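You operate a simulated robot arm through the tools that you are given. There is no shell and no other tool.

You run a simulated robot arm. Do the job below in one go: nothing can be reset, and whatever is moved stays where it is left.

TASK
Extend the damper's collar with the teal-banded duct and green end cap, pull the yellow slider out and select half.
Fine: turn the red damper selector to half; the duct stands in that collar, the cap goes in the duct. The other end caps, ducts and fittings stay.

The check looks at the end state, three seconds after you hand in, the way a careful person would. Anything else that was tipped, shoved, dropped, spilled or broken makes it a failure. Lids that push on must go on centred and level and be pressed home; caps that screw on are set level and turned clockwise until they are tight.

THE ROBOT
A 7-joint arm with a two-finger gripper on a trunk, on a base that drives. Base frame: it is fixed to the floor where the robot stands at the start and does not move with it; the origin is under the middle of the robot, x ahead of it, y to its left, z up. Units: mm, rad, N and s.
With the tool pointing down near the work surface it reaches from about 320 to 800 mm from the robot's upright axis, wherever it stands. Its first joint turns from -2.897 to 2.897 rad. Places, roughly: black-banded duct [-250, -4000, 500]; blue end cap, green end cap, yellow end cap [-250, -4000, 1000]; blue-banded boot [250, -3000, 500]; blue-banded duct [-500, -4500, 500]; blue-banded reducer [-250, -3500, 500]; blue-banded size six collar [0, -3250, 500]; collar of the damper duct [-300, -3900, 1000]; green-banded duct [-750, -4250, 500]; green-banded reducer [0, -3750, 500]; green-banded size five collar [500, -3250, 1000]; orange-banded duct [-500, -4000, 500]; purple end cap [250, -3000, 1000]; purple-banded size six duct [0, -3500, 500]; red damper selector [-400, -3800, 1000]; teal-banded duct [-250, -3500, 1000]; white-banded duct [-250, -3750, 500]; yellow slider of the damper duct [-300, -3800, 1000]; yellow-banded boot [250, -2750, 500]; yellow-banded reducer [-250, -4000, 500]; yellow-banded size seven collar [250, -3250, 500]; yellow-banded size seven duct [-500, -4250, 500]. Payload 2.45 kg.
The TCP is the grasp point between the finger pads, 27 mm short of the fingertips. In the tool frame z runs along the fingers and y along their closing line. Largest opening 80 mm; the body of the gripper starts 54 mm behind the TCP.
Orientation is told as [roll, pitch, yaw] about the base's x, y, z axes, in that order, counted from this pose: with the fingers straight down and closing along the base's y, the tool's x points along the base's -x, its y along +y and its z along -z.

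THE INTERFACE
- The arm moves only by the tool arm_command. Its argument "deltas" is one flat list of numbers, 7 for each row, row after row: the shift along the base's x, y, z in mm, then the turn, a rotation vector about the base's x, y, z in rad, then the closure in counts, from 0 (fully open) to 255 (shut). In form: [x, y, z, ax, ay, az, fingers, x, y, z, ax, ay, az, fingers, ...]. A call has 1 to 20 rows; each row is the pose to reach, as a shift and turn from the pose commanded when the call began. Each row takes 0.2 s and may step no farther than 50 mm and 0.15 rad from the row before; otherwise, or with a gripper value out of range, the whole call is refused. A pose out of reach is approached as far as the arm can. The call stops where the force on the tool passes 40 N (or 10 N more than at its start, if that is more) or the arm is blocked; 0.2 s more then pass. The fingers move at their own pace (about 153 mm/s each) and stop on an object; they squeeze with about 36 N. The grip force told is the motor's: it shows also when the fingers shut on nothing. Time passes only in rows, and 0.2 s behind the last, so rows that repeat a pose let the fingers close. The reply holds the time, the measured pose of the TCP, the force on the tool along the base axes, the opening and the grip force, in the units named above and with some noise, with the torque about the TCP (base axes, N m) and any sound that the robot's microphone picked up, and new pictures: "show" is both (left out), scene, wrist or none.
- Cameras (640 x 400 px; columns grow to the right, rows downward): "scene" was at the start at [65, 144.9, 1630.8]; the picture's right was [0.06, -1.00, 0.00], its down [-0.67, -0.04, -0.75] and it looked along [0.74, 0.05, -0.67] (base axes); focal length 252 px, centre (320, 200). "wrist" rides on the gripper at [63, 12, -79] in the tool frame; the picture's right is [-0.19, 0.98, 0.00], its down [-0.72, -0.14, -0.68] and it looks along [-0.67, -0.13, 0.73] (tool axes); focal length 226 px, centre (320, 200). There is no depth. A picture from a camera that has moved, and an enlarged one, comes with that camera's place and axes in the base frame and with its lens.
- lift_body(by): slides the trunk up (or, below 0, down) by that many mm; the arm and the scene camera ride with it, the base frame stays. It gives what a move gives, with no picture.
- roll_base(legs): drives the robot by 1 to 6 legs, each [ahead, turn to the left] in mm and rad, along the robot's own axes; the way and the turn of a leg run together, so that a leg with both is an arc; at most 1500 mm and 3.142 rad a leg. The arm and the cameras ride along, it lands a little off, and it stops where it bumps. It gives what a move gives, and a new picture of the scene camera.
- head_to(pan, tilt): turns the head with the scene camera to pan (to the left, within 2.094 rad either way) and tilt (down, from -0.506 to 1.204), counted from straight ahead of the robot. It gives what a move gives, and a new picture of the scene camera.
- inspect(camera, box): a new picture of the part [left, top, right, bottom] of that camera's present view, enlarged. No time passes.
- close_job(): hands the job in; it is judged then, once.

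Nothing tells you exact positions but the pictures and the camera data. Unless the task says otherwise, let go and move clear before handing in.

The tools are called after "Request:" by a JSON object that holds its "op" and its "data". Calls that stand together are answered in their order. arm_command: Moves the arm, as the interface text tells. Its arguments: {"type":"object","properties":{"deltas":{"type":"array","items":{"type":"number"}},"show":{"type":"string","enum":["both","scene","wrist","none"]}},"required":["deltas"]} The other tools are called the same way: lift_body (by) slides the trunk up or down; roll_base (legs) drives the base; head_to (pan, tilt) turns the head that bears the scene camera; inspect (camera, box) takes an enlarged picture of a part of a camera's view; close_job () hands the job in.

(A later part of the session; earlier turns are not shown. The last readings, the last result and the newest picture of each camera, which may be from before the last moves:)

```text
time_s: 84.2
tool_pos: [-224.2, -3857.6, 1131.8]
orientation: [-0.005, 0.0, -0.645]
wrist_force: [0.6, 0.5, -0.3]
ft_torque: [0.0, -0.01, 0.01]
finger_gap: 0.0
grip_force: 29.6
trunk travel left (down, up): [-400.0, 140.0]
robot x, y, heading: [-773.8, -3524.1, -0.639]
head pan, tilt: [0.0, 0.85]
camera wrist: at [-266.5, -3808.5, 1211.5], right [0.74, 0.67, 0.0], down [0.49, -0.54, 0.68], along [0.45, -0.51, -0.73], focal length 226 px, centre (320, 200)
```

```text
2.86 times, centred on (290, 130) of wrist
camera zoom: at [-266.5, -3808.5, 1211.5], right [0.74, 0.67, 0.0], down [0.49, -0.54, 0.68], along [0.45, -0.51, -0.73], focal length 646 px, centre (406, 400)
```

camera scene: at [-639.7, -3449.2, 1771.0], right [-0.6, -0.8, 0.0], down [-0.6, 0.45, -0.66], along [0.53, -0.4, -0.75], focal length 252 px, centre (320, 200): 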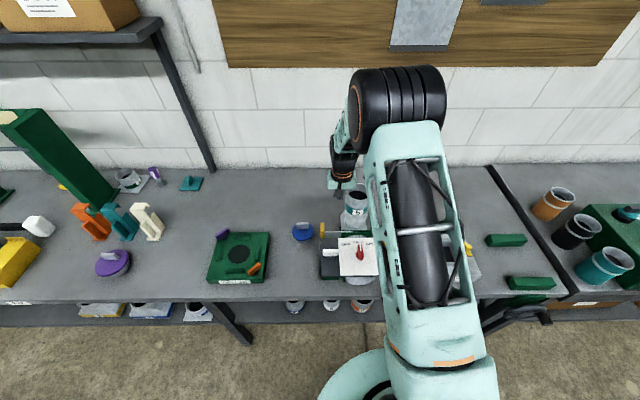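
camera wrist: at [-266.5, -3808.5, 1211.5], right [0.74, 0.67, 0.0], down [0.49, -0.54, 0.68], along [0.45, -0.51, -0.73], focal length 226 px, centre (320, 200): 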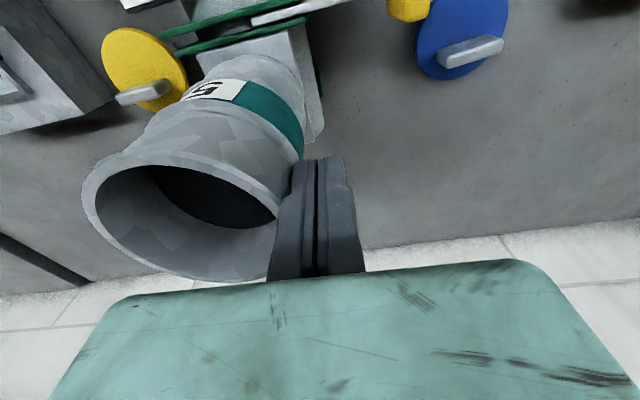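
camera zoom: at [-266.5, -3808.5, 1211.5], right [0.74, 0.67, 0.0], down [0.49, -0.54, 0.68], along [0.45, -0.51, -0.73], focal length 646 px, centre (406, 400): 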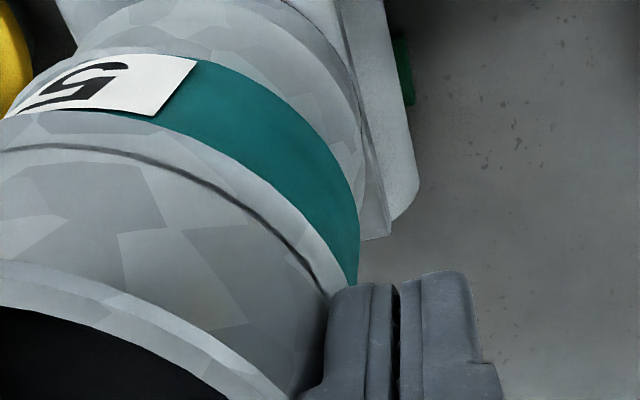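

The rim moved right about 4 mm while the band stayed: the duct was leaning left a little and is now more upright. I'll back the fingers off and see whether it stays.

Request:
{"op": "arm_command", "data": {"deltas": [1.2, 1.6, 0, 0, 0, 0, 255, 4.8, 6.4, 0, 0, 0, 0, 255, 12, 16, 0, 0, 0, 0, 255, 12, 16, 0, 0, 0, 0, 255], "show": "wrist"}}

Request:
{"op": "inspect", "data": {"camera": "scene", "box": [320, 165, 400, 235]}}

```text
time_s: 85.2
tool_pos: [-211.7, -3843.4, 1131.3]
orientation: [-0.005, -0.001, -0.643]
wrist_force: [-0.4, -0.2, 0.2]
ft_torque: [-0.01, 0.0, -0.02]
finger_gap: 0.0
grip_force: 30.4
trunk travel left (down, up): [-400.0, 140.0]
robot x, y, heading: [-768.5, -3524.3, -0.644]
head pan, tilt: [0.0, 0.85]
camera wrist: at [-254.4, -3793.1, 1211.2], right [0.74, 0.67, 0.0], down [0.49, -0.54, 0.68], along [0.45, -0.51, -0.73], focal length 226 px, centre (320, 200)
```

wrist: 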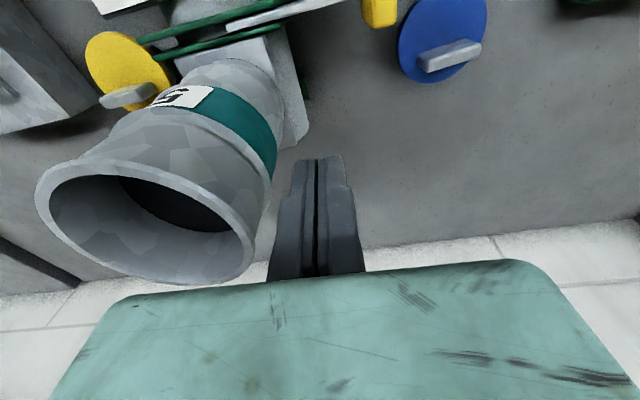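

```text
5.71 times, centred on (360, 200) of scene
camera zoom: at [-639.8, -3449.4, 1771.0], right [-0.6, -0.8, 0.0], down [-0.6, 0.45, -0.66], along [0.53, -0.4, -0.75], focal length 1443 px, centre (91, 200)
```

zoom: 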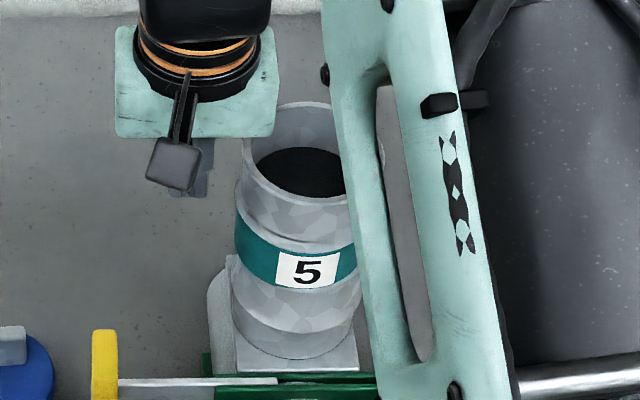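

It settles back to the lean, so the seat needs a closer look. I'll take a low, close front view of the collar joint.

Request:
{"op": "arm_command", "data": {"deltas": [-32, 24, 10, 0, 0, 0, 255, -64, 48, 20, 0, 0, 0, 255, -96.1, 71.9, 20, -0.04, -0.053, 0, 255, -120, 74, 10, -0.08, -0.107, 0, 255, -140, 70, 0, -0.12, -0.16, 0, 255, -160, 66, -10, -0.18, -0.24, 0, 255, -180, 62, -20, -0.24, -0.32, 0, 255, -197.5, 56.5, -31, -0.299, -0.4, 0, 255, -197.5, 56.5, -31, -0.299, -0.4, 0, 255], "show": "wrist"}}

Request:
{"op": "inspect", "data": {"camera": "wrist", "box": [250, 100, 410, 200]}}

Request:
{"op": "inspect", "data": {"camera": "wrist", "box": [250, 170, 410, 270]}}

```text
time_s: 87.2
tool_pos: [-410.2, -3786.1, 1100.5]
orientation: [-0.004, -0.5, -0.643]
wrist_force: [0.0, 0.5, -0.7]
ft_torque: [0.01, -0.02, -0.01]
finger_gap: 0.1
grip_force: 30.3
trunk travel left (down, up): [-400.0, 140.0]
robot x, y, heading: [-772.2, -3527.0, -0.64]
head pan, tilt: [0.0, 0.85]
camera wrist: at [-476.4, -3718.5, 1140.3], right [0.73, 0.68, 0.09], down [0.16, -0.29, 0.94], along [0.67, -0.67, -0.32], focal length 226 px, centre (320, 200)
```

wrist: 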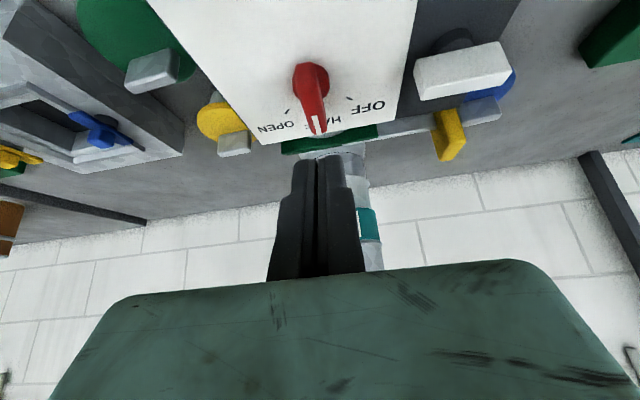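

```text
4.00 times, centred on (330, 150) of wrist
camera zoom: at [-476.4, -3718.5, 1140.3], right [0.73, 0.68, 0.09], down [0.16, -0.29, 0.94], along [0.67, -0.67, -0.32], focal length 904 px, centre (280, 400)
```

zoom: 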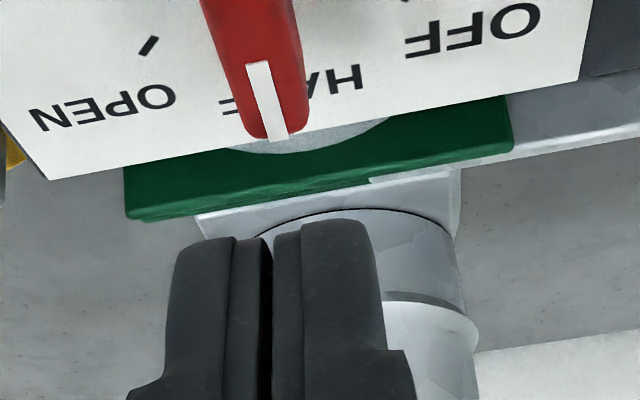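

```text
4.00 times, centred on (330, 220) of wrist
camera zoom: at [-476.4, -3718.5, 1140.3], right [0.73, 0.68, 0.09], down [0.16, -0.29, 0.94], along [0.67, -0.67, -0.32], focal length 904 px, centre (280, 120)
```

zoom: 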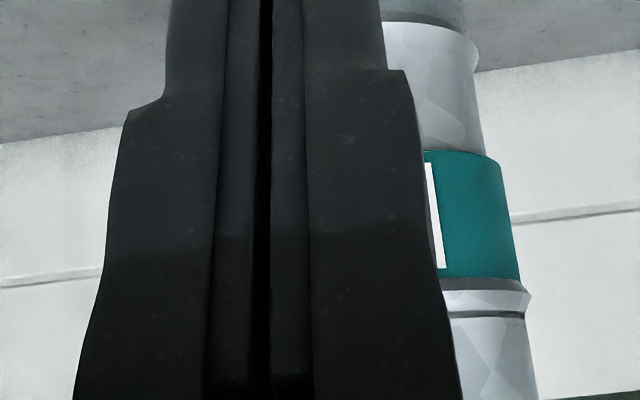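

The closed fingers block the view; I'll open them.

Request:
{"op": "arm_command", "data": {"deltas": [0, 0, 0, 0, 0, 0, 0, 0, 0, 0, 0, 0, 0, 0, 0, 0, 0, 0, 0, 0, 0], "show": "wrist"}}

Request:
{"op": "inspect", "data": {"camera": "wrist", "box": [280, 140, 400, 215]}}

Request:
{"op": "inspect", "data": {"camera": "wrist", "box": [280, 195, 400, 270]}}

Request:
{"op": "inspect", "data": {"camera": "scene", "box": [325, 175, 385, 235]}}

```text
time_s: 88.0
tool_pos: [-409.8, -3785.7, 1100.3]
orientation: [-0.003, -0.501, -0.643]
wrist_force: [0.7, -1.1, -0.2]
ft_torque: [0.01, 0.0, 0.0]
finger_gap: 80.0
grip_force: 0.1
trunk travel left (down, up): [-400.0, 140.0]
robot x, y, heading: [-775.1, -3522.8, -0.643]
head pan, tilt: [0.0, 0.85]
camera wrist: at [-476.1, -3718.9, 1140.3], right [0.73, 0.68, 0.09], down [0.16, -0.29, 0.94], along [0.67, -0.67, -0.32], focal length 226 px, centre (320, 200)
```

wrist: 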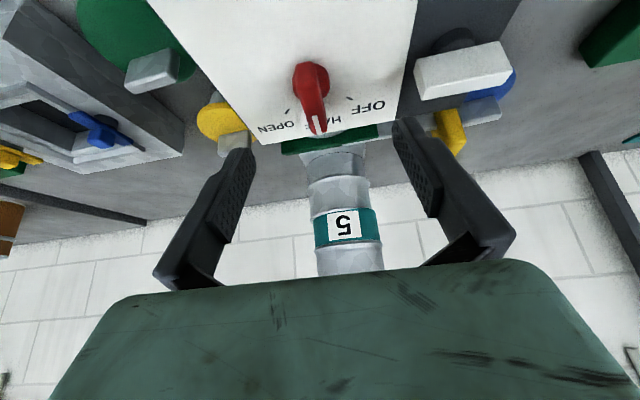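

```text
5.33 times, centred on (340, 178) of wrist
camera zoom: at [-476.1, -3718.9, 1140.3], right [0.73, 0.68, 0.09], down [0.16, -0.29, 0.94], along [0.67, -0.67, -0.32], focal length 1206 px, centre (213, 320)
```

zoom: 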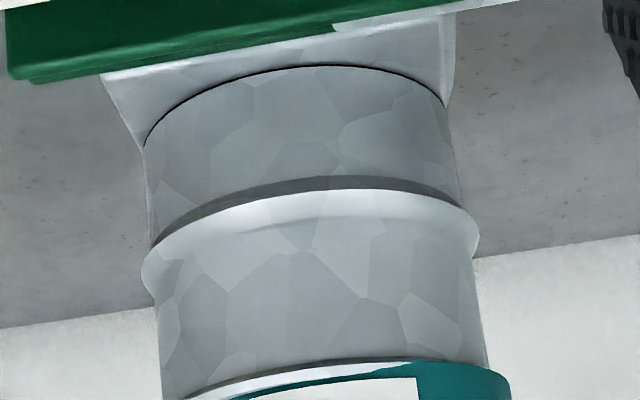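

```text
5.33 times, centred on (340, 232) of wrist
camera zoom: at [-476.1, -3718.9, 1140.3], right [0.73, 0.68, 0.09], down [0.16, -0.29, 0.94], along [0.67, -0.67, -0.32], focal length 1206 px, centre (213, 27)
```

zoom: 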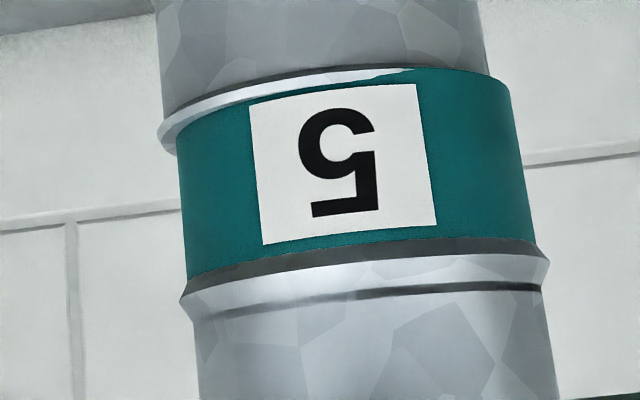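

```text
6.67 times, centred on (355, 205) of scene
camera zoom: at [-639.8, -3449.2, 1771.0], right [-0.6, -0.8, 0.0], down [-0.6, 0.45, -0.66], along [0.53, -0.4, -0.75], focal length 1683 px, centre (87, 167)
```

zoom: 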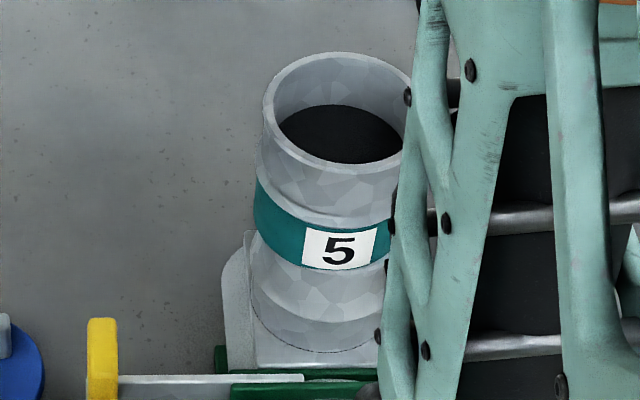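

The duct is upright and level but sits ~4 mm left of the collar's axis; pushing high only tipped it. I'll come back on its left with the hand tilted sideways so a fingertip can push low on the band.

Request:
{"op": "arm_command", "data": {"deltas": [19.6, 5.8, 15, 0.06, 0.08, 0, 255, 39.2, 11.7, 30, 0.12, 0.16, 0, 255, 58.8, 17.5, 40, 0.18, 0.24, 0, 255, 78.4, 23.4, 50, 0.24, 0.32, 0, 255, 98, 29.2, 50, 0.3, 0.401, 0, 255, 98, 29.2, 50, 0.3, 0.401, 0, 255], "show": "none"}}

Request:
{"op": "arm_command", "data": {"deltas": [26.2, -19.6, 0, -0.08, 0.06, 0, 255, 52.5, -39.2, 0, -0.16, 0.12, 0, 255, 78.7, -58.8, 0, -0.24, 0.18, 0, 255, 104.9, -78.4, 0, -0.32, 0.24, 0, 255, 104.9, -78.4, -20, -0.32, 0.24, 0, 255, 104.9, -78.4, -35, -0.32, 0.24, 0, 255]}}

Request:
{"op": "inspect", "data": {"camera": "scene", "box": [310, 165, 400, 235]}}

Request:
{"op": "inspect", "data": {"camera": "wrist", "box": [180, 60, 400, 200]}}

```text
time_s: 89.4
tool_pos: [-310.7, -3756.9, 1152.1]
orientation: [-0.003, 0.002, -0.644]
wrist_force: [0.0, -0.2, 0.3]
ft_torque: [0.0, -0.02, 0.01]
finger_gap: 0.2
grip_force: 29.9
trunk travel left (down, up): [-400.0, 140.0]
robot x, y, heading: [-773.2, -3524.4, -0.645]
head pan, tilt: [0.0, 0.85]
```

```text
time_s: 90.8
tool_pos: [-206.5, -3834.9, 1114.3]
orientation: [-0.405, 0.002, -0.644]
wrist_force: [-0.5, 0.2, -0.6]
ft_torque: [-0.01, 0.04, 0.0]
finger_gap: 0.0
grip_force: 29.3
trunk travel left (down, up): [-400.0, 140.0]
robot x, y, heading: [-773.2, -3523.3, -0.642]
head pan, tilt: [0.0, 0.85]
camera scene: at [-639.2, -3449.3, 1771.0], right [-0.6, -0.8, 0.0], down [-0.6, 0.45, -0.66], along [0.53, -0.4, -0.75], focal length 252 px, centre (320, 200)
camera wrist: at [-230.1, -3762.7, 1182.2], right [0.7, 0.61, -0.39], down [0.66, -0.32, 0.68], along [0.29, -0.73, -0.62], focal length 226 px, centre (320, 200)
```

scene: 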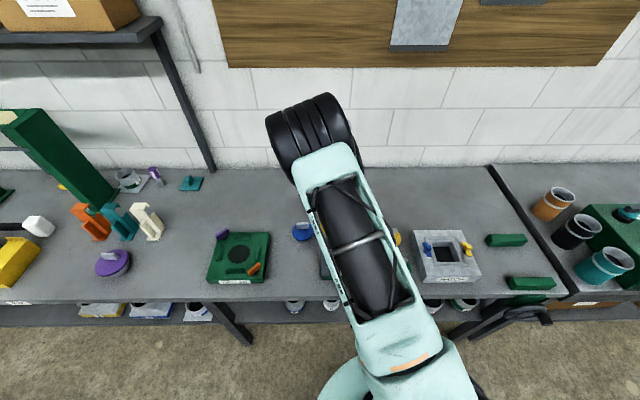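
wrist: 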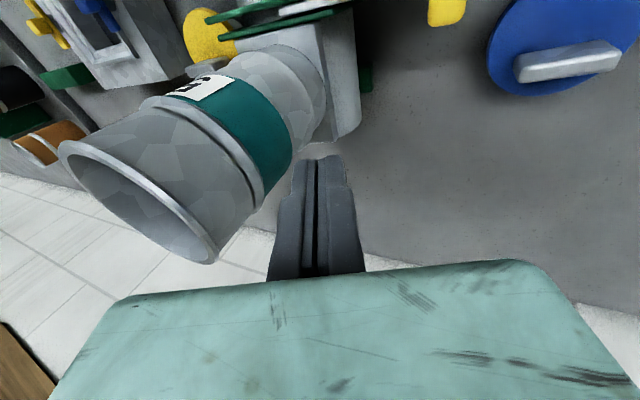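

```text
5.71 times, centred on (355, 200) of scene
camera zoom: at [-639.2, -3449.3, 1771.0], right [-0.6, -0.8, 0.0], down [-0.6, 0.45, -0.66], along [0.53, -0.4, -0.75], focal length 1443 px, centre (120, 200)
```

zoom: 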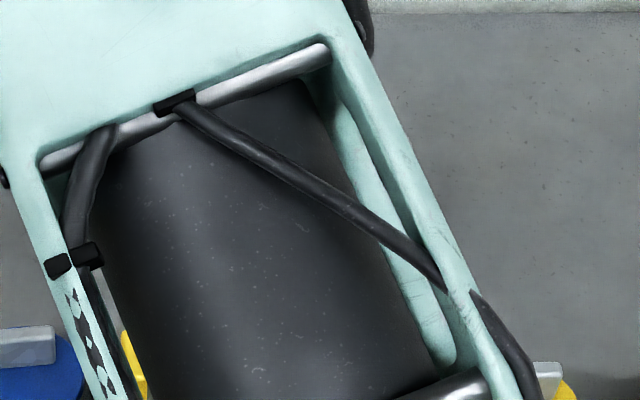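

```text
2.86 times, centred on (290, 130) of wrist
camera zoom: at [-230.1, -3762.7, 1182.2], right [0.7, 0.61, -0.39], down [0.66, -0.32, 0.68], along [0.29, -0.73, -0.62], focal length 646 px, centre (406, 400)
```

zoom: 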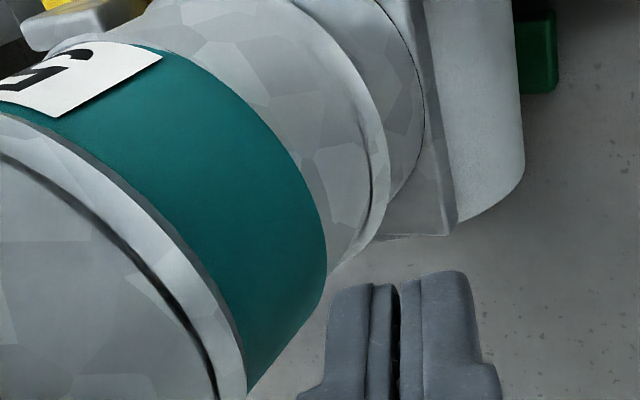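

Request:
{"op": "arm_command", "data": {"deltas": [-3, -4, 0, 0, 0, 0, 255, -6, -8, 0, 0, 0, 0, 255, -9, -12, 0, 0, 0, 0, 255, -9, -12, 0, 0, 0, 0, 255], "show": "wrist"}}

Request:
{"op": "inspect", "data": {"camera": "wrist", "box": [180, 60, 400, 200]}}

```text
time_s: 91.8
tool_pos: [-215.4, -3845.2, 1114.3]
orientation: [-0.406, 0.002, -0.643]
wrist_force: [-0.2, -1.1, 0.6]
ft_torque: [-0.03, 0.03, -0.02]
finger_gap: 0.0
grip_force: 29.9
trunk travel left (down, up): [-400.0, 140.0]
robot x, y, heading: [-770.2, -3524.7, -0.643]
head pan, tilt: [0.0, 0.85]
camera wrist: at [-239.7, -3773.8, 1183.0], right [0.7, 0.61, -0.39], down [0.66, -0.32, 0.68], along [0.29, -0.73, -0.62], focal length 226 px, centre (320, 200)
```

wrist: 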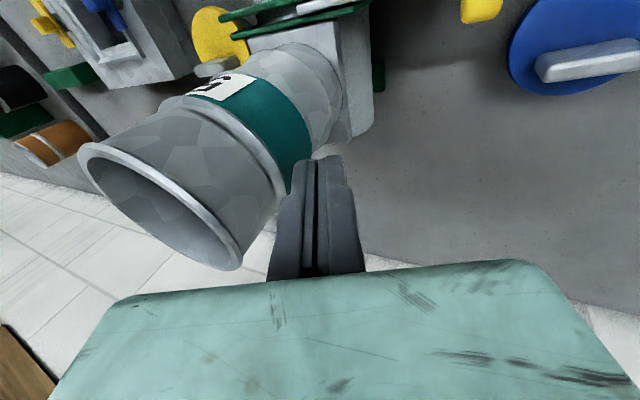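

```text
2.86 times, centred on (290, 130) of wrist
camera zoom: at [-239.7, -3773.8, 1183.0], right [0.7, 0.61, -0.39], down [0.66, -0.32, 0.68], along [0.29, -0.73, -0.62], focal length 646 px, centre (406, 400)
```

zoom: 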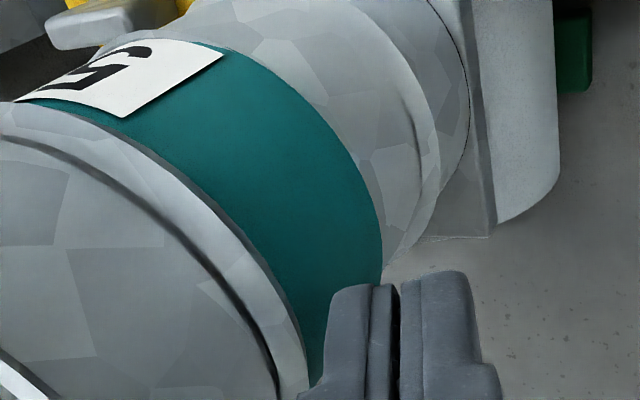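

Request:
{"op": "arm_command", "data": {"deltas": [-1.2, -1.6, 0, 0, 0, 0, 255, -2.4, -3.2, 0, 0, 0, 0, 255, -3.6, -4.8, 0, 0, 0, 0, 255, -4.8, -6.4, 0, 0, 0, 0, 255, -4.8, -6.4, 0, 0, 0, 0, 255], "show": "wrist"}}

Request:
{"op": "inspect", "data": {"camera": "wrist", "box": [180, 60, 400, 200]}}

```text
time_s: 93.0
tool_pos: [-220.1, -3851.8, 1114.7]
orientation: [-0.405, -0.001, -0.643]
wrist_force: [-0.6, 0.0, 0.1]
ft_torque: [-0.01, -0.01, -0.01]
finger_gap: 0.0
grip_force: 29.7
trunk travel left (down, up): [-400.0, 140.0]
robot x, y, heading: [-770.8, -3522.7, -0.643]
head pan, tilt: [0.0, 0.85]
camera wrist: at [-244.2, -3780.5, 1183.1], right [0.7, 0.61, -0.39], down [0.66, -0.32, 0.68], along [0.29, -0.73, -0.62], focal length 226 px, centre (320, 200)
```

wrist: 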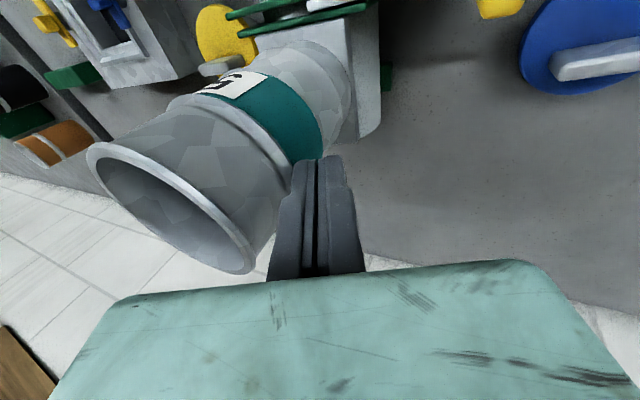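

```text
2.86 times, centred on (290, 130) of wrist
camera zoom: at [-244.2, -3780.5, 1183.1], right [0.7, 0.61, -0.39], down [0.66, -0.32, 0.68], along [0.29, -0.73, -0.62], focal length 646 px, centre (406, 400)
```

zoom: 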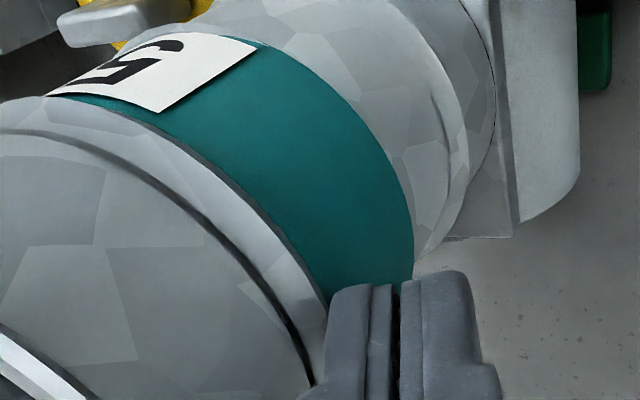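

Request:
{"op": "arm_command", "data": {"deltas": [-1.2, -1.6, 0, 0, 0, 0, 255, -2.4, -3.2, 0, 0, 0, 0, 255, -2.4, -3.2, 0, 0, 0, 0, 255], "show": "wrist"}}

Request:
{"op": "inspect", "data": {"camera": "wrist", "box": [180, 60, 400, 200]}}

```text
time_s: 93.8
tool_pos: [-221.8, -3855.6, 1115.5]
orientation: [-0.405, 0.004, -0.644]
wrist_force: [0.8, 0.6, -0.1]
ft_torque: [0.0, -0.01, -0.01]
finger_gap: 0.2
grip_force: 30.0
trunk travel left (down, up): [-400.0, 140.0]
robot x, y, heading: [-770.3, -3524.3, -0.644]
head pan, tilt: [0.0, 0.85]
camera wrist: at [-246.6, -3783.5, 1183.9], right [0.7, 0.61, -0.39], down [0.66, -0.32, 0.68], along [0.29, -0.73, -0.62], focal length 226 px, centre (320, 200)
```

wrist: 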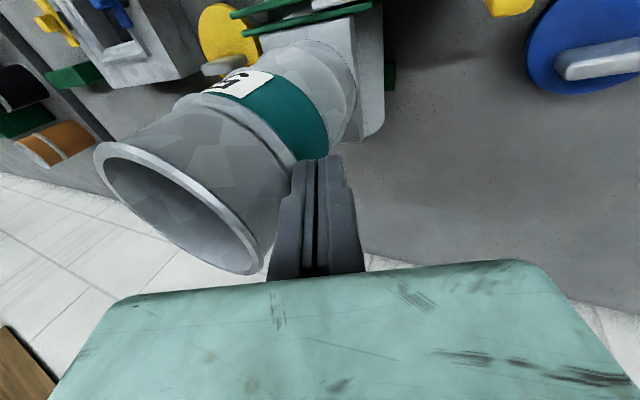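

```text
2.86 times, centred on (290, 130) of wrist
camera zoom: at [-246.6, -3783.5, 1183.9], right [0.7, 0.61, -0.39], down [0.66, -0.32, 0.68], along [0.29, -0.73, -0.62], focal length 646 px, centre (406, 400)
```

zoom: 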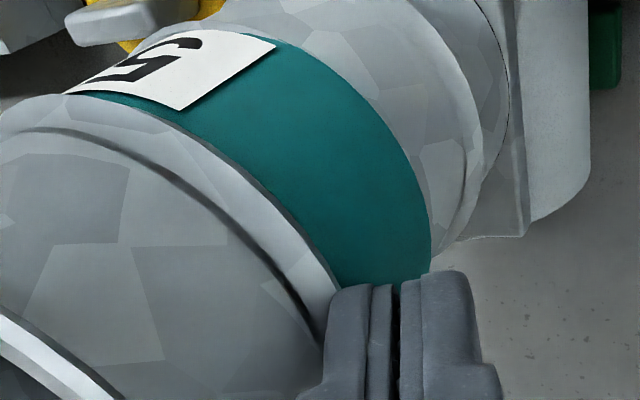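

Request:
{"op": "arm_command", "data": {"deltas": [-0.9, -1.2, 0, 0, 0, 0, 255, -1.8, -2.4, 0, 0, 0, 0, 255, -1.8, -2.4, 0, 0, 0, 0, 255], "show": "wrist"}}

Request:
{"op": "inspect", "data": {"camera": "wrist", "box": [180, 60, 400, 200]}}

```text
time_s: 94.6
tool_pos: [-224.4, -3858.8, 1115.2]
orientation: [-0.403, 0.002, -0.643]
wrist_force: [-0.4, -0.4, -0.8]
ft_torque: [0.03, 0.02, 0.0]
finger_gap: 0.0
grip_force: 30.0
trunk travel left (down, up): [-400.0, 140.0]
robot x, y, heading: [-771.3, -3525.7, -0.641]
head pan, tilt: [0.0, 0.85]
camera wrist: at [-248.1, -3785.9, 1183.4], right [0.7, 0.61, -0.39], down [0.66, -0.32, 0.68], along [0.29, -0.73, -0.62], focal length 226 px, centre (320, 200)
```

wrist: 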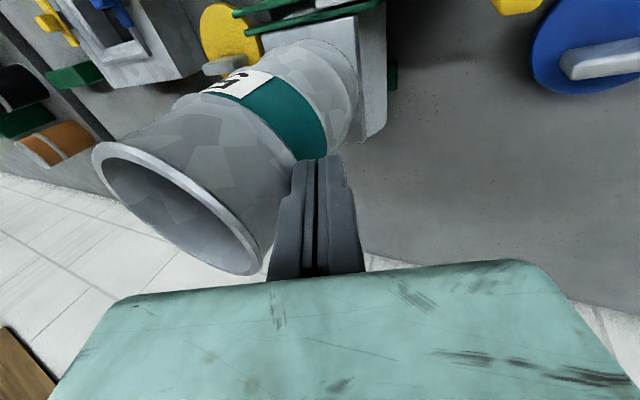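

```text
2.86 times, centred on (290, 130) of wrist
camera zoom: at [-248.1, -3785.9, 1183.4], right [0.7, 0.61, -0.39], down [0.66, -0.32, 0.68], along [0.29, -0.73, -0.62], focal length 646 px, centre (406, 400)
```

zoom: 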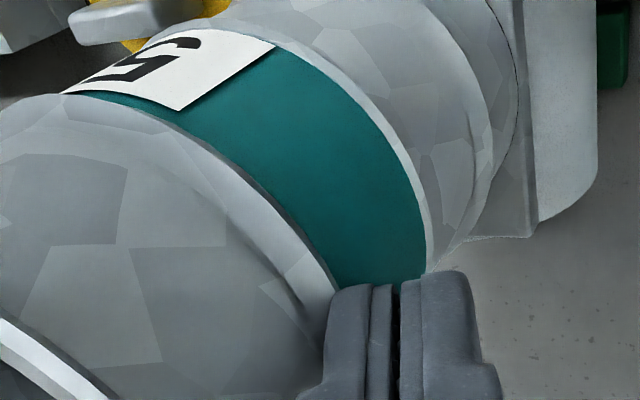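

The band slid right and the collar lip is now visible on the left side too. I'll back off and check the centring with the head camera.

Request:
{"op": "arm_command", "data": {"deltas": [3, 4, 0, 0, 0, 0, 255, 12, 16, 0, 0, 0, 0, 255, 21, 28, 10, 0, 0, 0, 255, 21, 28, 50, 0, 0, 0, 255, 15, 40, 90, 0, 0, 0, 255, -10, 70, 120, 0, 0, 0, 255, -35, 100, 120, 0, 0, 0, 255], "show": "none"}}

Request:
{"op": "inspect", "data": {"camera": "scene", "box": [330, 175, 390, 235]}}

```text
time_s: 96.2
tool_pos: [-260.4, -3757.9, 1235.9]
orientation: [-0.406, 0.002, -0.643]
wrist_force: [0.4, -0.7, 0.7]
ft_torque: [-0.01, -0.01, 0.01]
finger_gap: 0.1
grip_force: 29.7
trunk travel left (down, up): [-400.0, 140.0]
robot x, y, heading: [-772.7, -3524.5, -0.64]
head pan, tilt: [0.0, 0.85]
```

```text
6.67 times, centred on (360, 205) of scene
camera zoom: at [-639.7, -3448.4, 1771.0], right [-0.6, -0.8, 0.0], down [-0.6, 0.45, -0.66], along [0.53, -0.4, -0.75], focal length 1683 px, centre (53, 167)
```

zoom: 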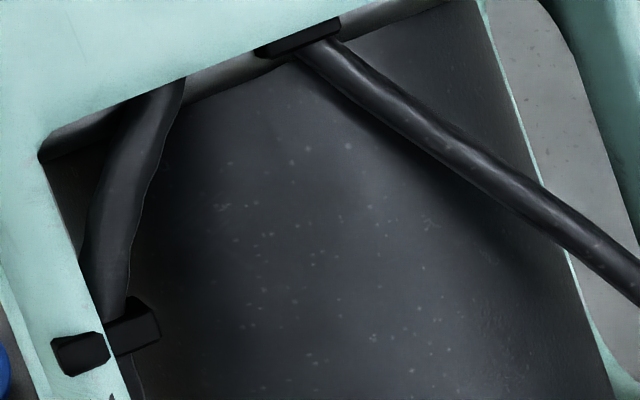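

The arm hides it from the head. I'll swing the hand over to the right, above the green cap, which frees the head camera's view and lets the wrist camera see the cap.

Request:
{"op": "arm_command", "data": {"deltas": [-42.4, -18.3, 0, 0.046, -0.035, 0, 180, -84.7, -36.5, 0, 0.093, -0.069, 0, 100, -127.1, -54.8, 0, 0.139, -0.104, 0, 60, -169.5, -73.1, 0, 0.185, -0.139, 0, 60, -211.9, -91.4, 0, 0.231, -0.173, 0, 60, -254.2, -109.6, 0, 0.278, -0.208, 0, 60, -296.6, -127.9, 0, 0.324, -0.2425, 0, 60, -296.6, -127.9, -43, 0.324, -0.2425, 0, 60, -296.6, -127.9, -86, 0.324, -0.2425, 0, 60, -296.6, -127.9, -86, 0.324, -0.2425, 0, 60]}}

Request:
{"op": "inspect", "data": {"camera": "scene", "box": [330, 175, 390, 235]}}

Request:
{"op": "inspect", "data": {"camera": "wrist", "box": [220, 60, 440, 200]}}

```text
time_s: 98.4
tool_pos: [-556.9, -3885.5, 1148.7]
orientation: [0.0, 0.002, -0.645]
wrist_force: [0.5, -0.5, 0.2]
ft_torque: [-0.01, 0.05, -0.01]
finger_gap: 61.3
grip_force: 0.0
trunk travel left (down, up): [-400.0, 140.0]
robot x, y, heading: [-773.7, -3522.8, -0.648]
head pan, tilt: [0.0, 0.85]
camera scene: at [-639.6, -3448.6, 1771.0], right [-0.6, -0.8, 0.0], down [-0.6, 0.45, -0.66], along [0.53, -0.4, -0.75], focal length 252 px, centre (320, 200)
camera wrist: at [-599.5, -3837.8, 1228.3], right [0.74, 0.67, 0.0], down [0.49, -0.54, 0.68], along [0.46, -0.51, -0.73], focal length 226 px, centre (320, 200)
```

scene: 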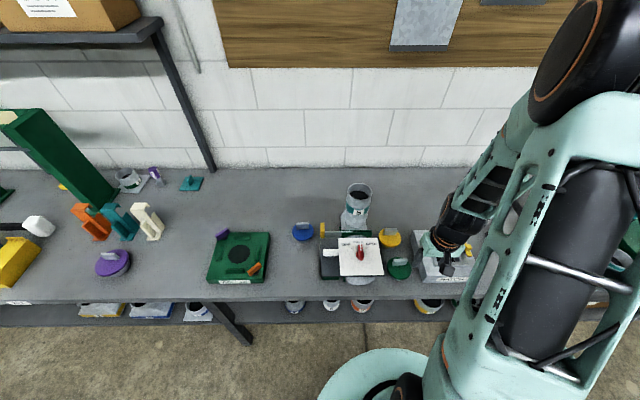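
wrist: 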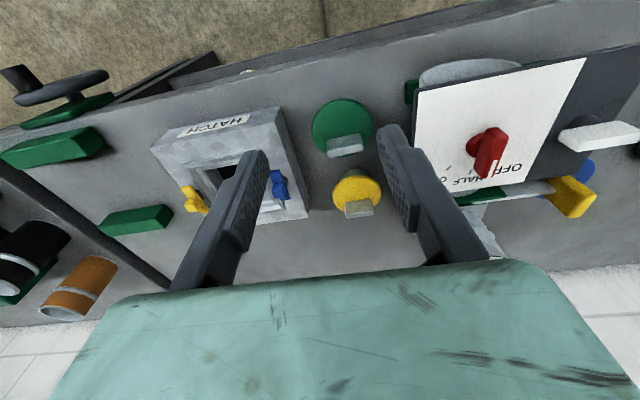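

```text
6.67 times, centred on (360, 205) of scene
camera zoom: at [-639.6, -3448.6, 1771.0], right [-0.6, -0.8, 0.0], down [-0.6, 0.45, -0.66], along [0.53, -0.4, -0.75], focal length 1683 px, centre (53, 167)
```

zoom: 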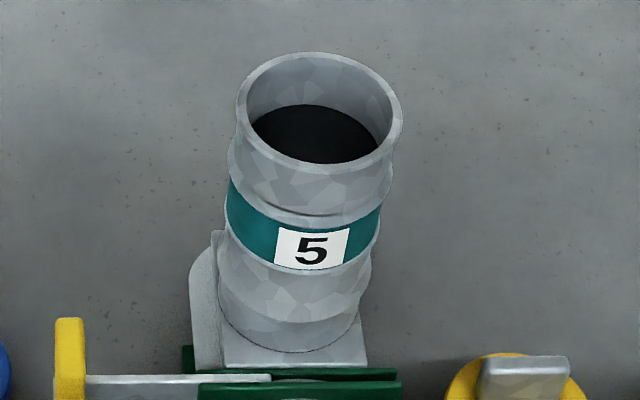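

```text
2.86 times, centred on (330, 130) of wrist
camera zoom: at [-599.5, -3837.8, 1228.3], right [0.74, 0.67, 0.0], down [0.49, -0.54, 0.68], along [0.46, -0.51, -0.73], focal length 646 px, centre (291, 400)
```

zoom: 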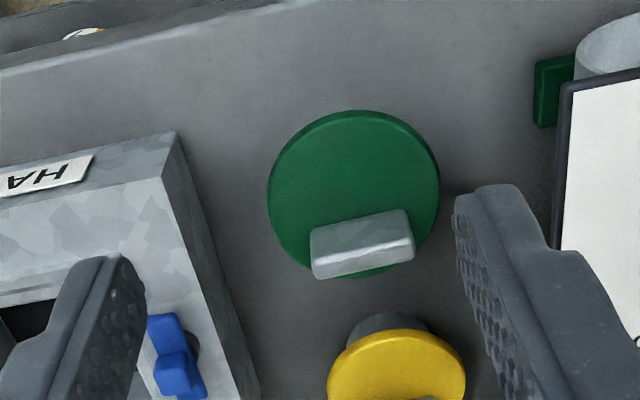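

The duct is now within ~2 mm of the collar's centre and upright. Next the green cap: it lies right below-ahead of the hand with its grey tab running left-right. I'll zoom on it to measure tab size and height.

Request:
{"op": "inspect", "data": {"camera": "wrist", "box": [300, 90, 380, 160]}}

Request:
{"op": "inspect", "data": {"camera": "scene", "box": [375, 225, 425, 285]}}

```text
5.71 times, centred on (340, 125) of wrist
camera zoom: at [-599.5, -3837.8, 1228.3], right [0.74, 0.67, 0.0], down [0.49, -0.54, 0.68], along [0.46, -0.51, -0.73], focal length 1292 px, centre (206, 629)
```

zoom: 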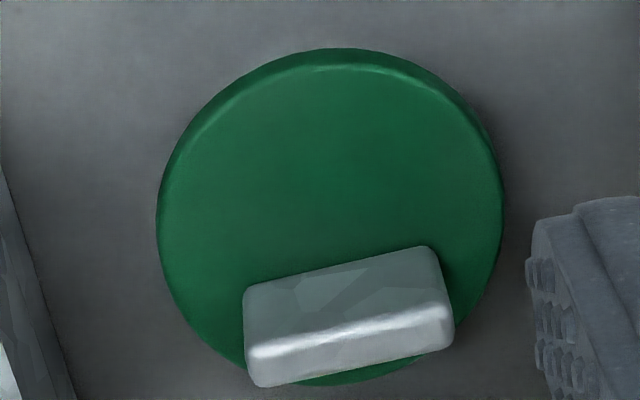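

```text
6.67 times, centred on (400, 255) of scene
camera zoom: at [-639.6, -3448.6, 1771.0], right [-0.6, -0.8, 0.0], down [-0.6, 0.45, -0.66], along [0.53, -0.4, -0.75], focal length 1683 px, centre (-213, -167)
```

zoom: 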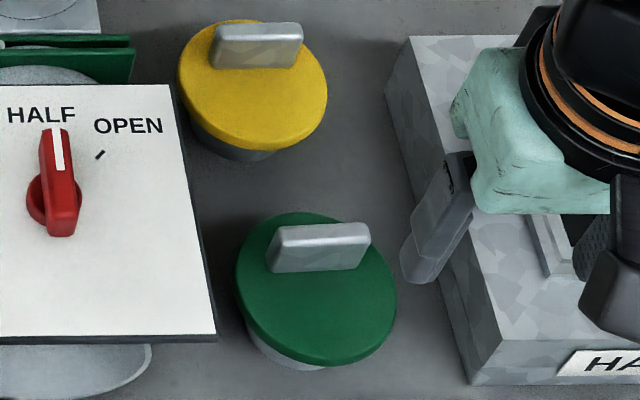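

The tab is about 49 mm long, 11 mm thick and 31 mm tall, offset ~13 mm to the back of the cap's centre; cap top is at z≈916. I'll move above the tab to grip it by its two ends (fingers left and right).

Request:
{"op": "arm_command", "data": {"deltas": [23.8, -13, -25, 0, 0, 0, 51, 47.7, -26, -50, 0, 0, 0, 51, 71.5, -39, -75, 0, 0, 0, 51, 95.4, -52.1, -95, 0, 0, 0, 51, 95.4, -52.1, -95, 0, 0, 0, 51]}}

Request:
{"op": "inspect", "data": {"camera": "wrist", "box": [200, 0, 440, 200]}}

Request:
{"op": "inspect", "data": {"camera": "scene", "box": [365, 215, 435, 285]}}

```text
time_s: 99.6
tool_pos: [-462.3, -3937.5, 1054.2]
orientation: [0.0, 0.001, -0.644]
wrist_force: [0.2, -0.3, -0.1]
ft_torque: [-0.03, -0.01, 0.02]
finger_gap: 64.0
grip_force: 0.1
trunk travel left (down, up): [-400.0, 140.0]
robot x, y, heading: [-773.0, -3524.5, -0.642]
head pan, tilt: [0.0, 0.85]
camera scene: at [-640.2, -3449.0, 1771.1], right [-0.6, -0.8, 0.0], down [-0.6, 0.45, -0.66], along [0.53, -0.4, -0.75], focal length 252 px, centre (320, 200)
camera wrist: at [-504.6, -3889.2, 1133.7], right [0.74, 0.67, 0.0], down [0.49, -0.55, 0.68], along [0.46, -0.51, -0.73], focal length 226 px, centre (320, 200)
```

scene: 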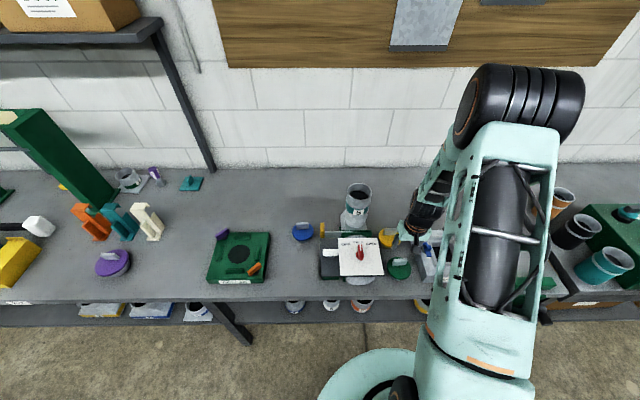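
wrist: 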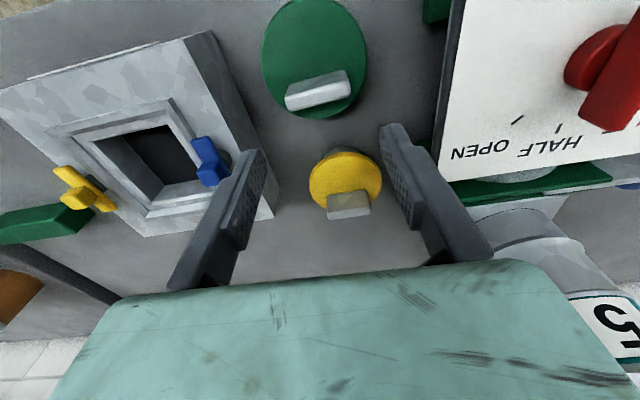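

```text
2.00 times, centred on (320, 100) of wrist
camera zoom: at [-504.6, -3889.2, 1133.7], right [0.74, 0.67, 0.0], down [0.49, -0.55, 0.68], along [0.46, -0.51, -0.73], focal length 452 px, centre (320, 400)
```

zoom: 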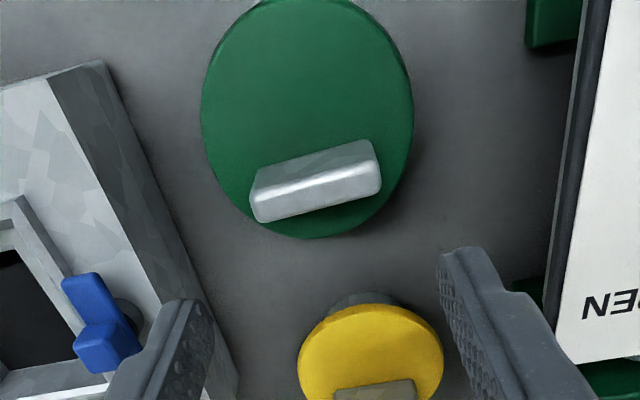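

```text
5.71 times, centred on (400, 250) of scene
camera zoom: at [-640.2, -3449.0, 1771.1], right [-0.6, -0.8, 0.0], down [-0.6, 0.45, -0.66], along [0.53, -0.4, -0.75], focal length 1443 px, centre (-137, -86)
```

zoom: 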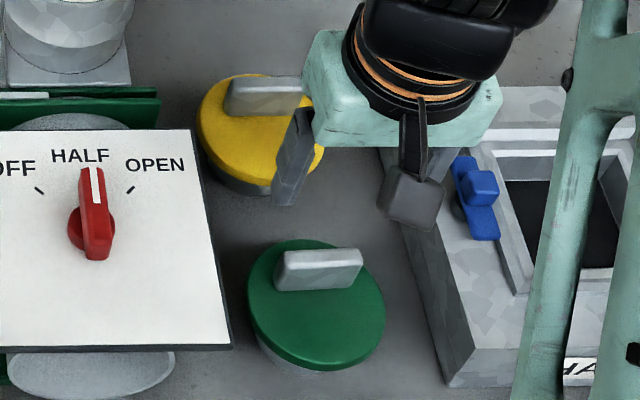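

The tab is centred in the gap, 3 mm nearer than the hand and turned about 3°. I'll correct and lower around it.

Request:
{"op": "arm_command", "data": {"deltas": [-2.4, 1.8, -25, 0, 0, 0.06, 51, -2.4, 1.8, -50, 0, 0, 0.06, 51, -2.4, 1.8, -75, 0, 0, 0.06, 51, -2.4, 1.8, -90, 0, 0, 0.06, 51, -2.4, 1.8, -101, 0, 0, 0.06, 51, -2.4, 1.8, -101, 0, 0, 0.06, 51], "show": "wrist"}}

Request:
{"op": "inspect", "data": {"camera": "wrist", "box": [200, 0, 440, 200]}}

Request:
{"op": "inspect", "data": {"camera": "scene", "box": [365, 215, 435, 285]}}

```text
time_s: 101.0
tool_pos: [-460.7, -3936.5, 957.8]
orientation: [-0.001, -0.007, -0.583]
wrist_force: [-2.1, 5.3, 24.6]
ft_torque: [0.42, 0.14, 0.01]
finger_gap: 55.5
grip_force: 0.1
trunk travel left (down, up): [-400.0, 140.0]
robot x, y, heading: [-775.3, -3524.3, -0.639]
head pan, tilt: [0.0, 0.85]
stopped in row 6: the force on the tool passed its limit at 50 N (the readings are from after the stop); the commanded pose is now the measured one
camera wrist: at [-506.7, -3890.8, 1036.8], right [0.7, 0.71, 0.0], down [0.52, -0.51, 0.69], along [0.49, -0.48, -0.73], focal length 226 px, centre (320, 200)
```

wrist: 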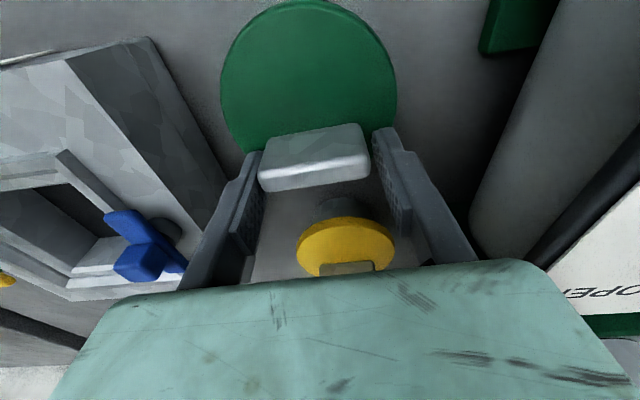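

```text
2.00 times, centred on (320, 100) of wrist
camera zoom: at [-506.7, -3890.8, 1036.8], right [0.7, 0.71, 0.0], down [0.52, -0.51, 0.69], along [0.49, -0.48, -0.73], focal length 452 px, centre (320, 400)
```

zoom: 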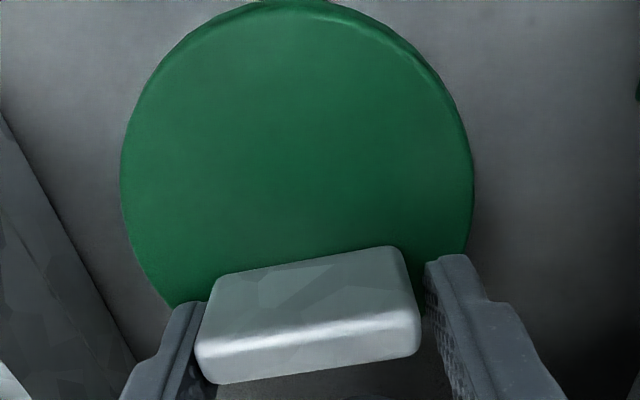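

```text
5.71 times, centred on (400, 250) of scene
camera zoom: at [-641.9, -3446.8, 1771.2], right [-0.6, -0.8, 0.0], down [-0.6, 0.45, -0.66], along [0.53, -0.4, -0.75], focal length 1443 px, centre (-137, -86)
```

zoom: 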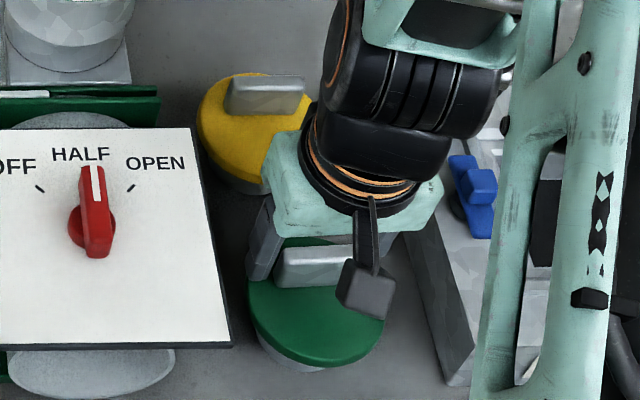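

The fingertips touched the cap's disc (top at z≈930). The tab is between the fingers; I'll rise 4 mm and close on its ends.

Request:
{"op": "arm_command", "data": {"deltas": [0, 0, 4, 0, 0, 0, 51, 0, 0, 4, 0, 0, 0, 90, 0, 0, 4, 0, 0, 0, 160, 0, 0, 4, 0, 0, 0, 160, 0, 0, 4, 0, 0, 0, 160], "show": "wrist"}}

Request:
{"op": "inspect", "data": {"camera": "wrist", "box": [200, 0, 440, 200]}}

```text
time_s: 102.2
tool_pos: [-459.7, -3938.1, 960.3]
orientation: [-0.003, -0.005, -0.583]
wrist_force: [-0.1, -0.6, 0.0]
ft_torque: [-0.04, -0.03, 0.0]
finger_gap: 49.0
grip_force: 36.2
trunk travel left (down, up): [-400.0, 140.0]
robot x, y, heading: [-771.6, -3528.8, -0.646]
head pan, tilt: [0.0, 0.85]
camera wrist: at [-505.9, -3892.3, 1039.1], right [0.7, 0.71, 0.0], down [0.52, -0.51, 0.69], along [0.49, -0.48, -0.73], focal length 226 px, centre (320, 200)
```

wrist: 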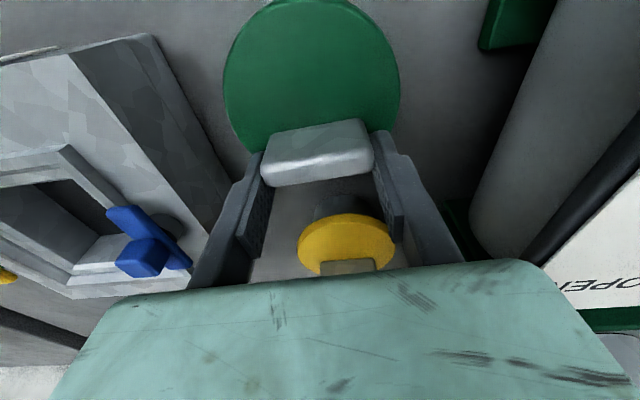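

```text
2.00 times, centred on (320, 100) of wrist
camera zoom: at [-505.9, -3892.3, 1039.1], right [0.7, 0.71, 0.0], down [0.52, -0.51, 0.69], along [0.49, -0.48, -0.73], focal length 452 px, centre (320, 400)
```

zoom: 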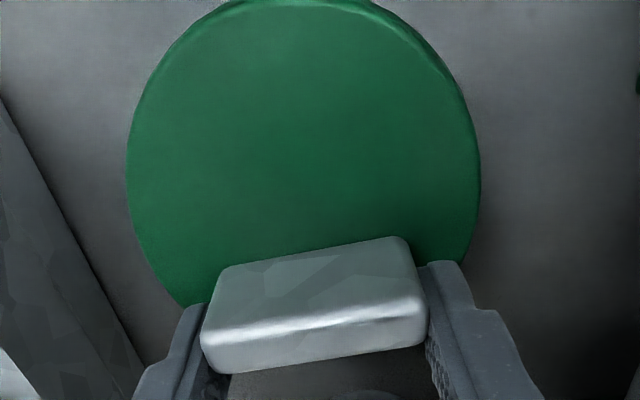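

The cap's tab is held (49 mm). I'll lift it straight up and check that it hangs level.

Request:
{"op": "arm_command", "data": {"deltas": [0, 0, 10, 0, 0, 0, 160, 0, 0, 40, 0, 0, 0, 160, 0, 0, 85, 0, 0, 0, 160, 0, 0, 130, 0, 0, 0, 160, 0, 0, 175, 0, 0, 0, 160, 0, 0, 220, 0, 0, 0, 160, 0, 0, 265, 0, 0, 0, 160, 0, 0, 305, 0, 0, 0, 160, 0, 0, 305, 0, 0, 0, 160]}}

Request:
{"op": "inspect", "data": {"camera": "wrist", "box": [200, 0, 440, 200]}}

Request:
{"op": "inspect", "data": {"camera": "scene", "box": [350, 130, 470, 250]}}

```text
time_s: 104.2
tool_pos: [-461.3, -3940.7, 1267.6]
orientation: [0.0, -0.005, -0.582]
wrist_force: [-0.2, -0.7, -0.2]
ft_torque: [-0.01, -0.01, 0.02]
finger_gap: 49.4
grip_force: 35.4
trunk travel left (down, up): [-400.0, 140.0]
robot x, y, heading: [-771.4, -3523.2, -0.642]
head pan, tilt: [0.0, 0.85]
camera scene: at [-639.5, -3449.8, 1771.0], right [-0.6, -0.8, 0.0], down [-0.6, 0.45, -0.66], along [0.53, -0.4, -0.75], focal length 252 px, centre (320, 200)
camera wrist: at [-506.7, -3894.9, 1346.1], right [0.7, 0.71, 0.0], down [0.52, -0.51, 0.68], along [0.49, -0.48, -0.73], focal length 226 px, centre (320, 200)
```

scene: 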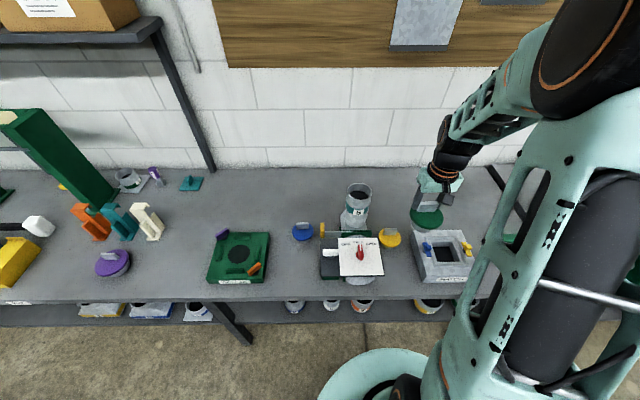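
wrist: 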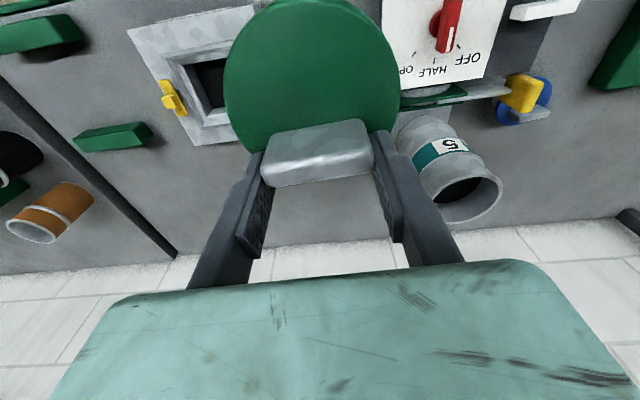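

```text
2.00 times, centred on (320, 100) of wrist
camera zoom: at [-506.7, -3894.9, 1346.1], right [0.7, 0.71, 0.0], down [0.52, -0.51, 0.68], along [0.49, -0.48, -0.73], focal length 452 px, centre (320, 400)
```

zoom: 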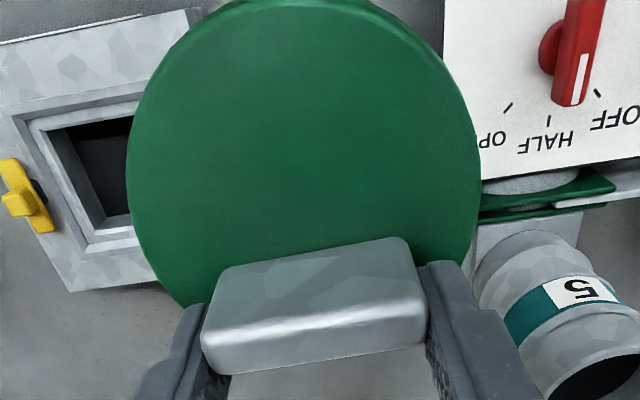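

```text
3.33 times, centred on (410, 190) of scene
camera zoom: at [-639.5, -3449.8, 1771.0], right [-0.6, -0.8, 0.0], down [-0.6, 0.45, -0.66], along [0.53, -0.4, -0.75], focal length 842 px, centre (20, 233)
```

zoom: 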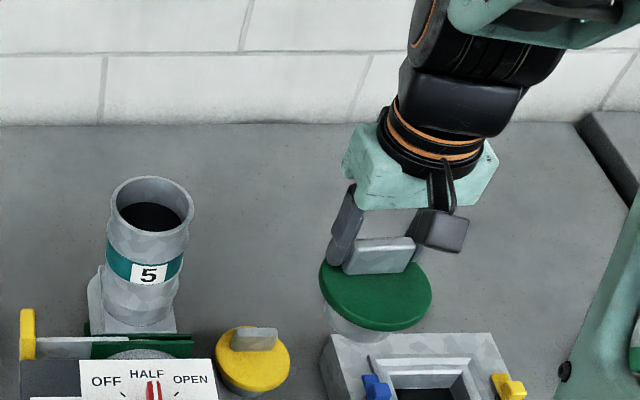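

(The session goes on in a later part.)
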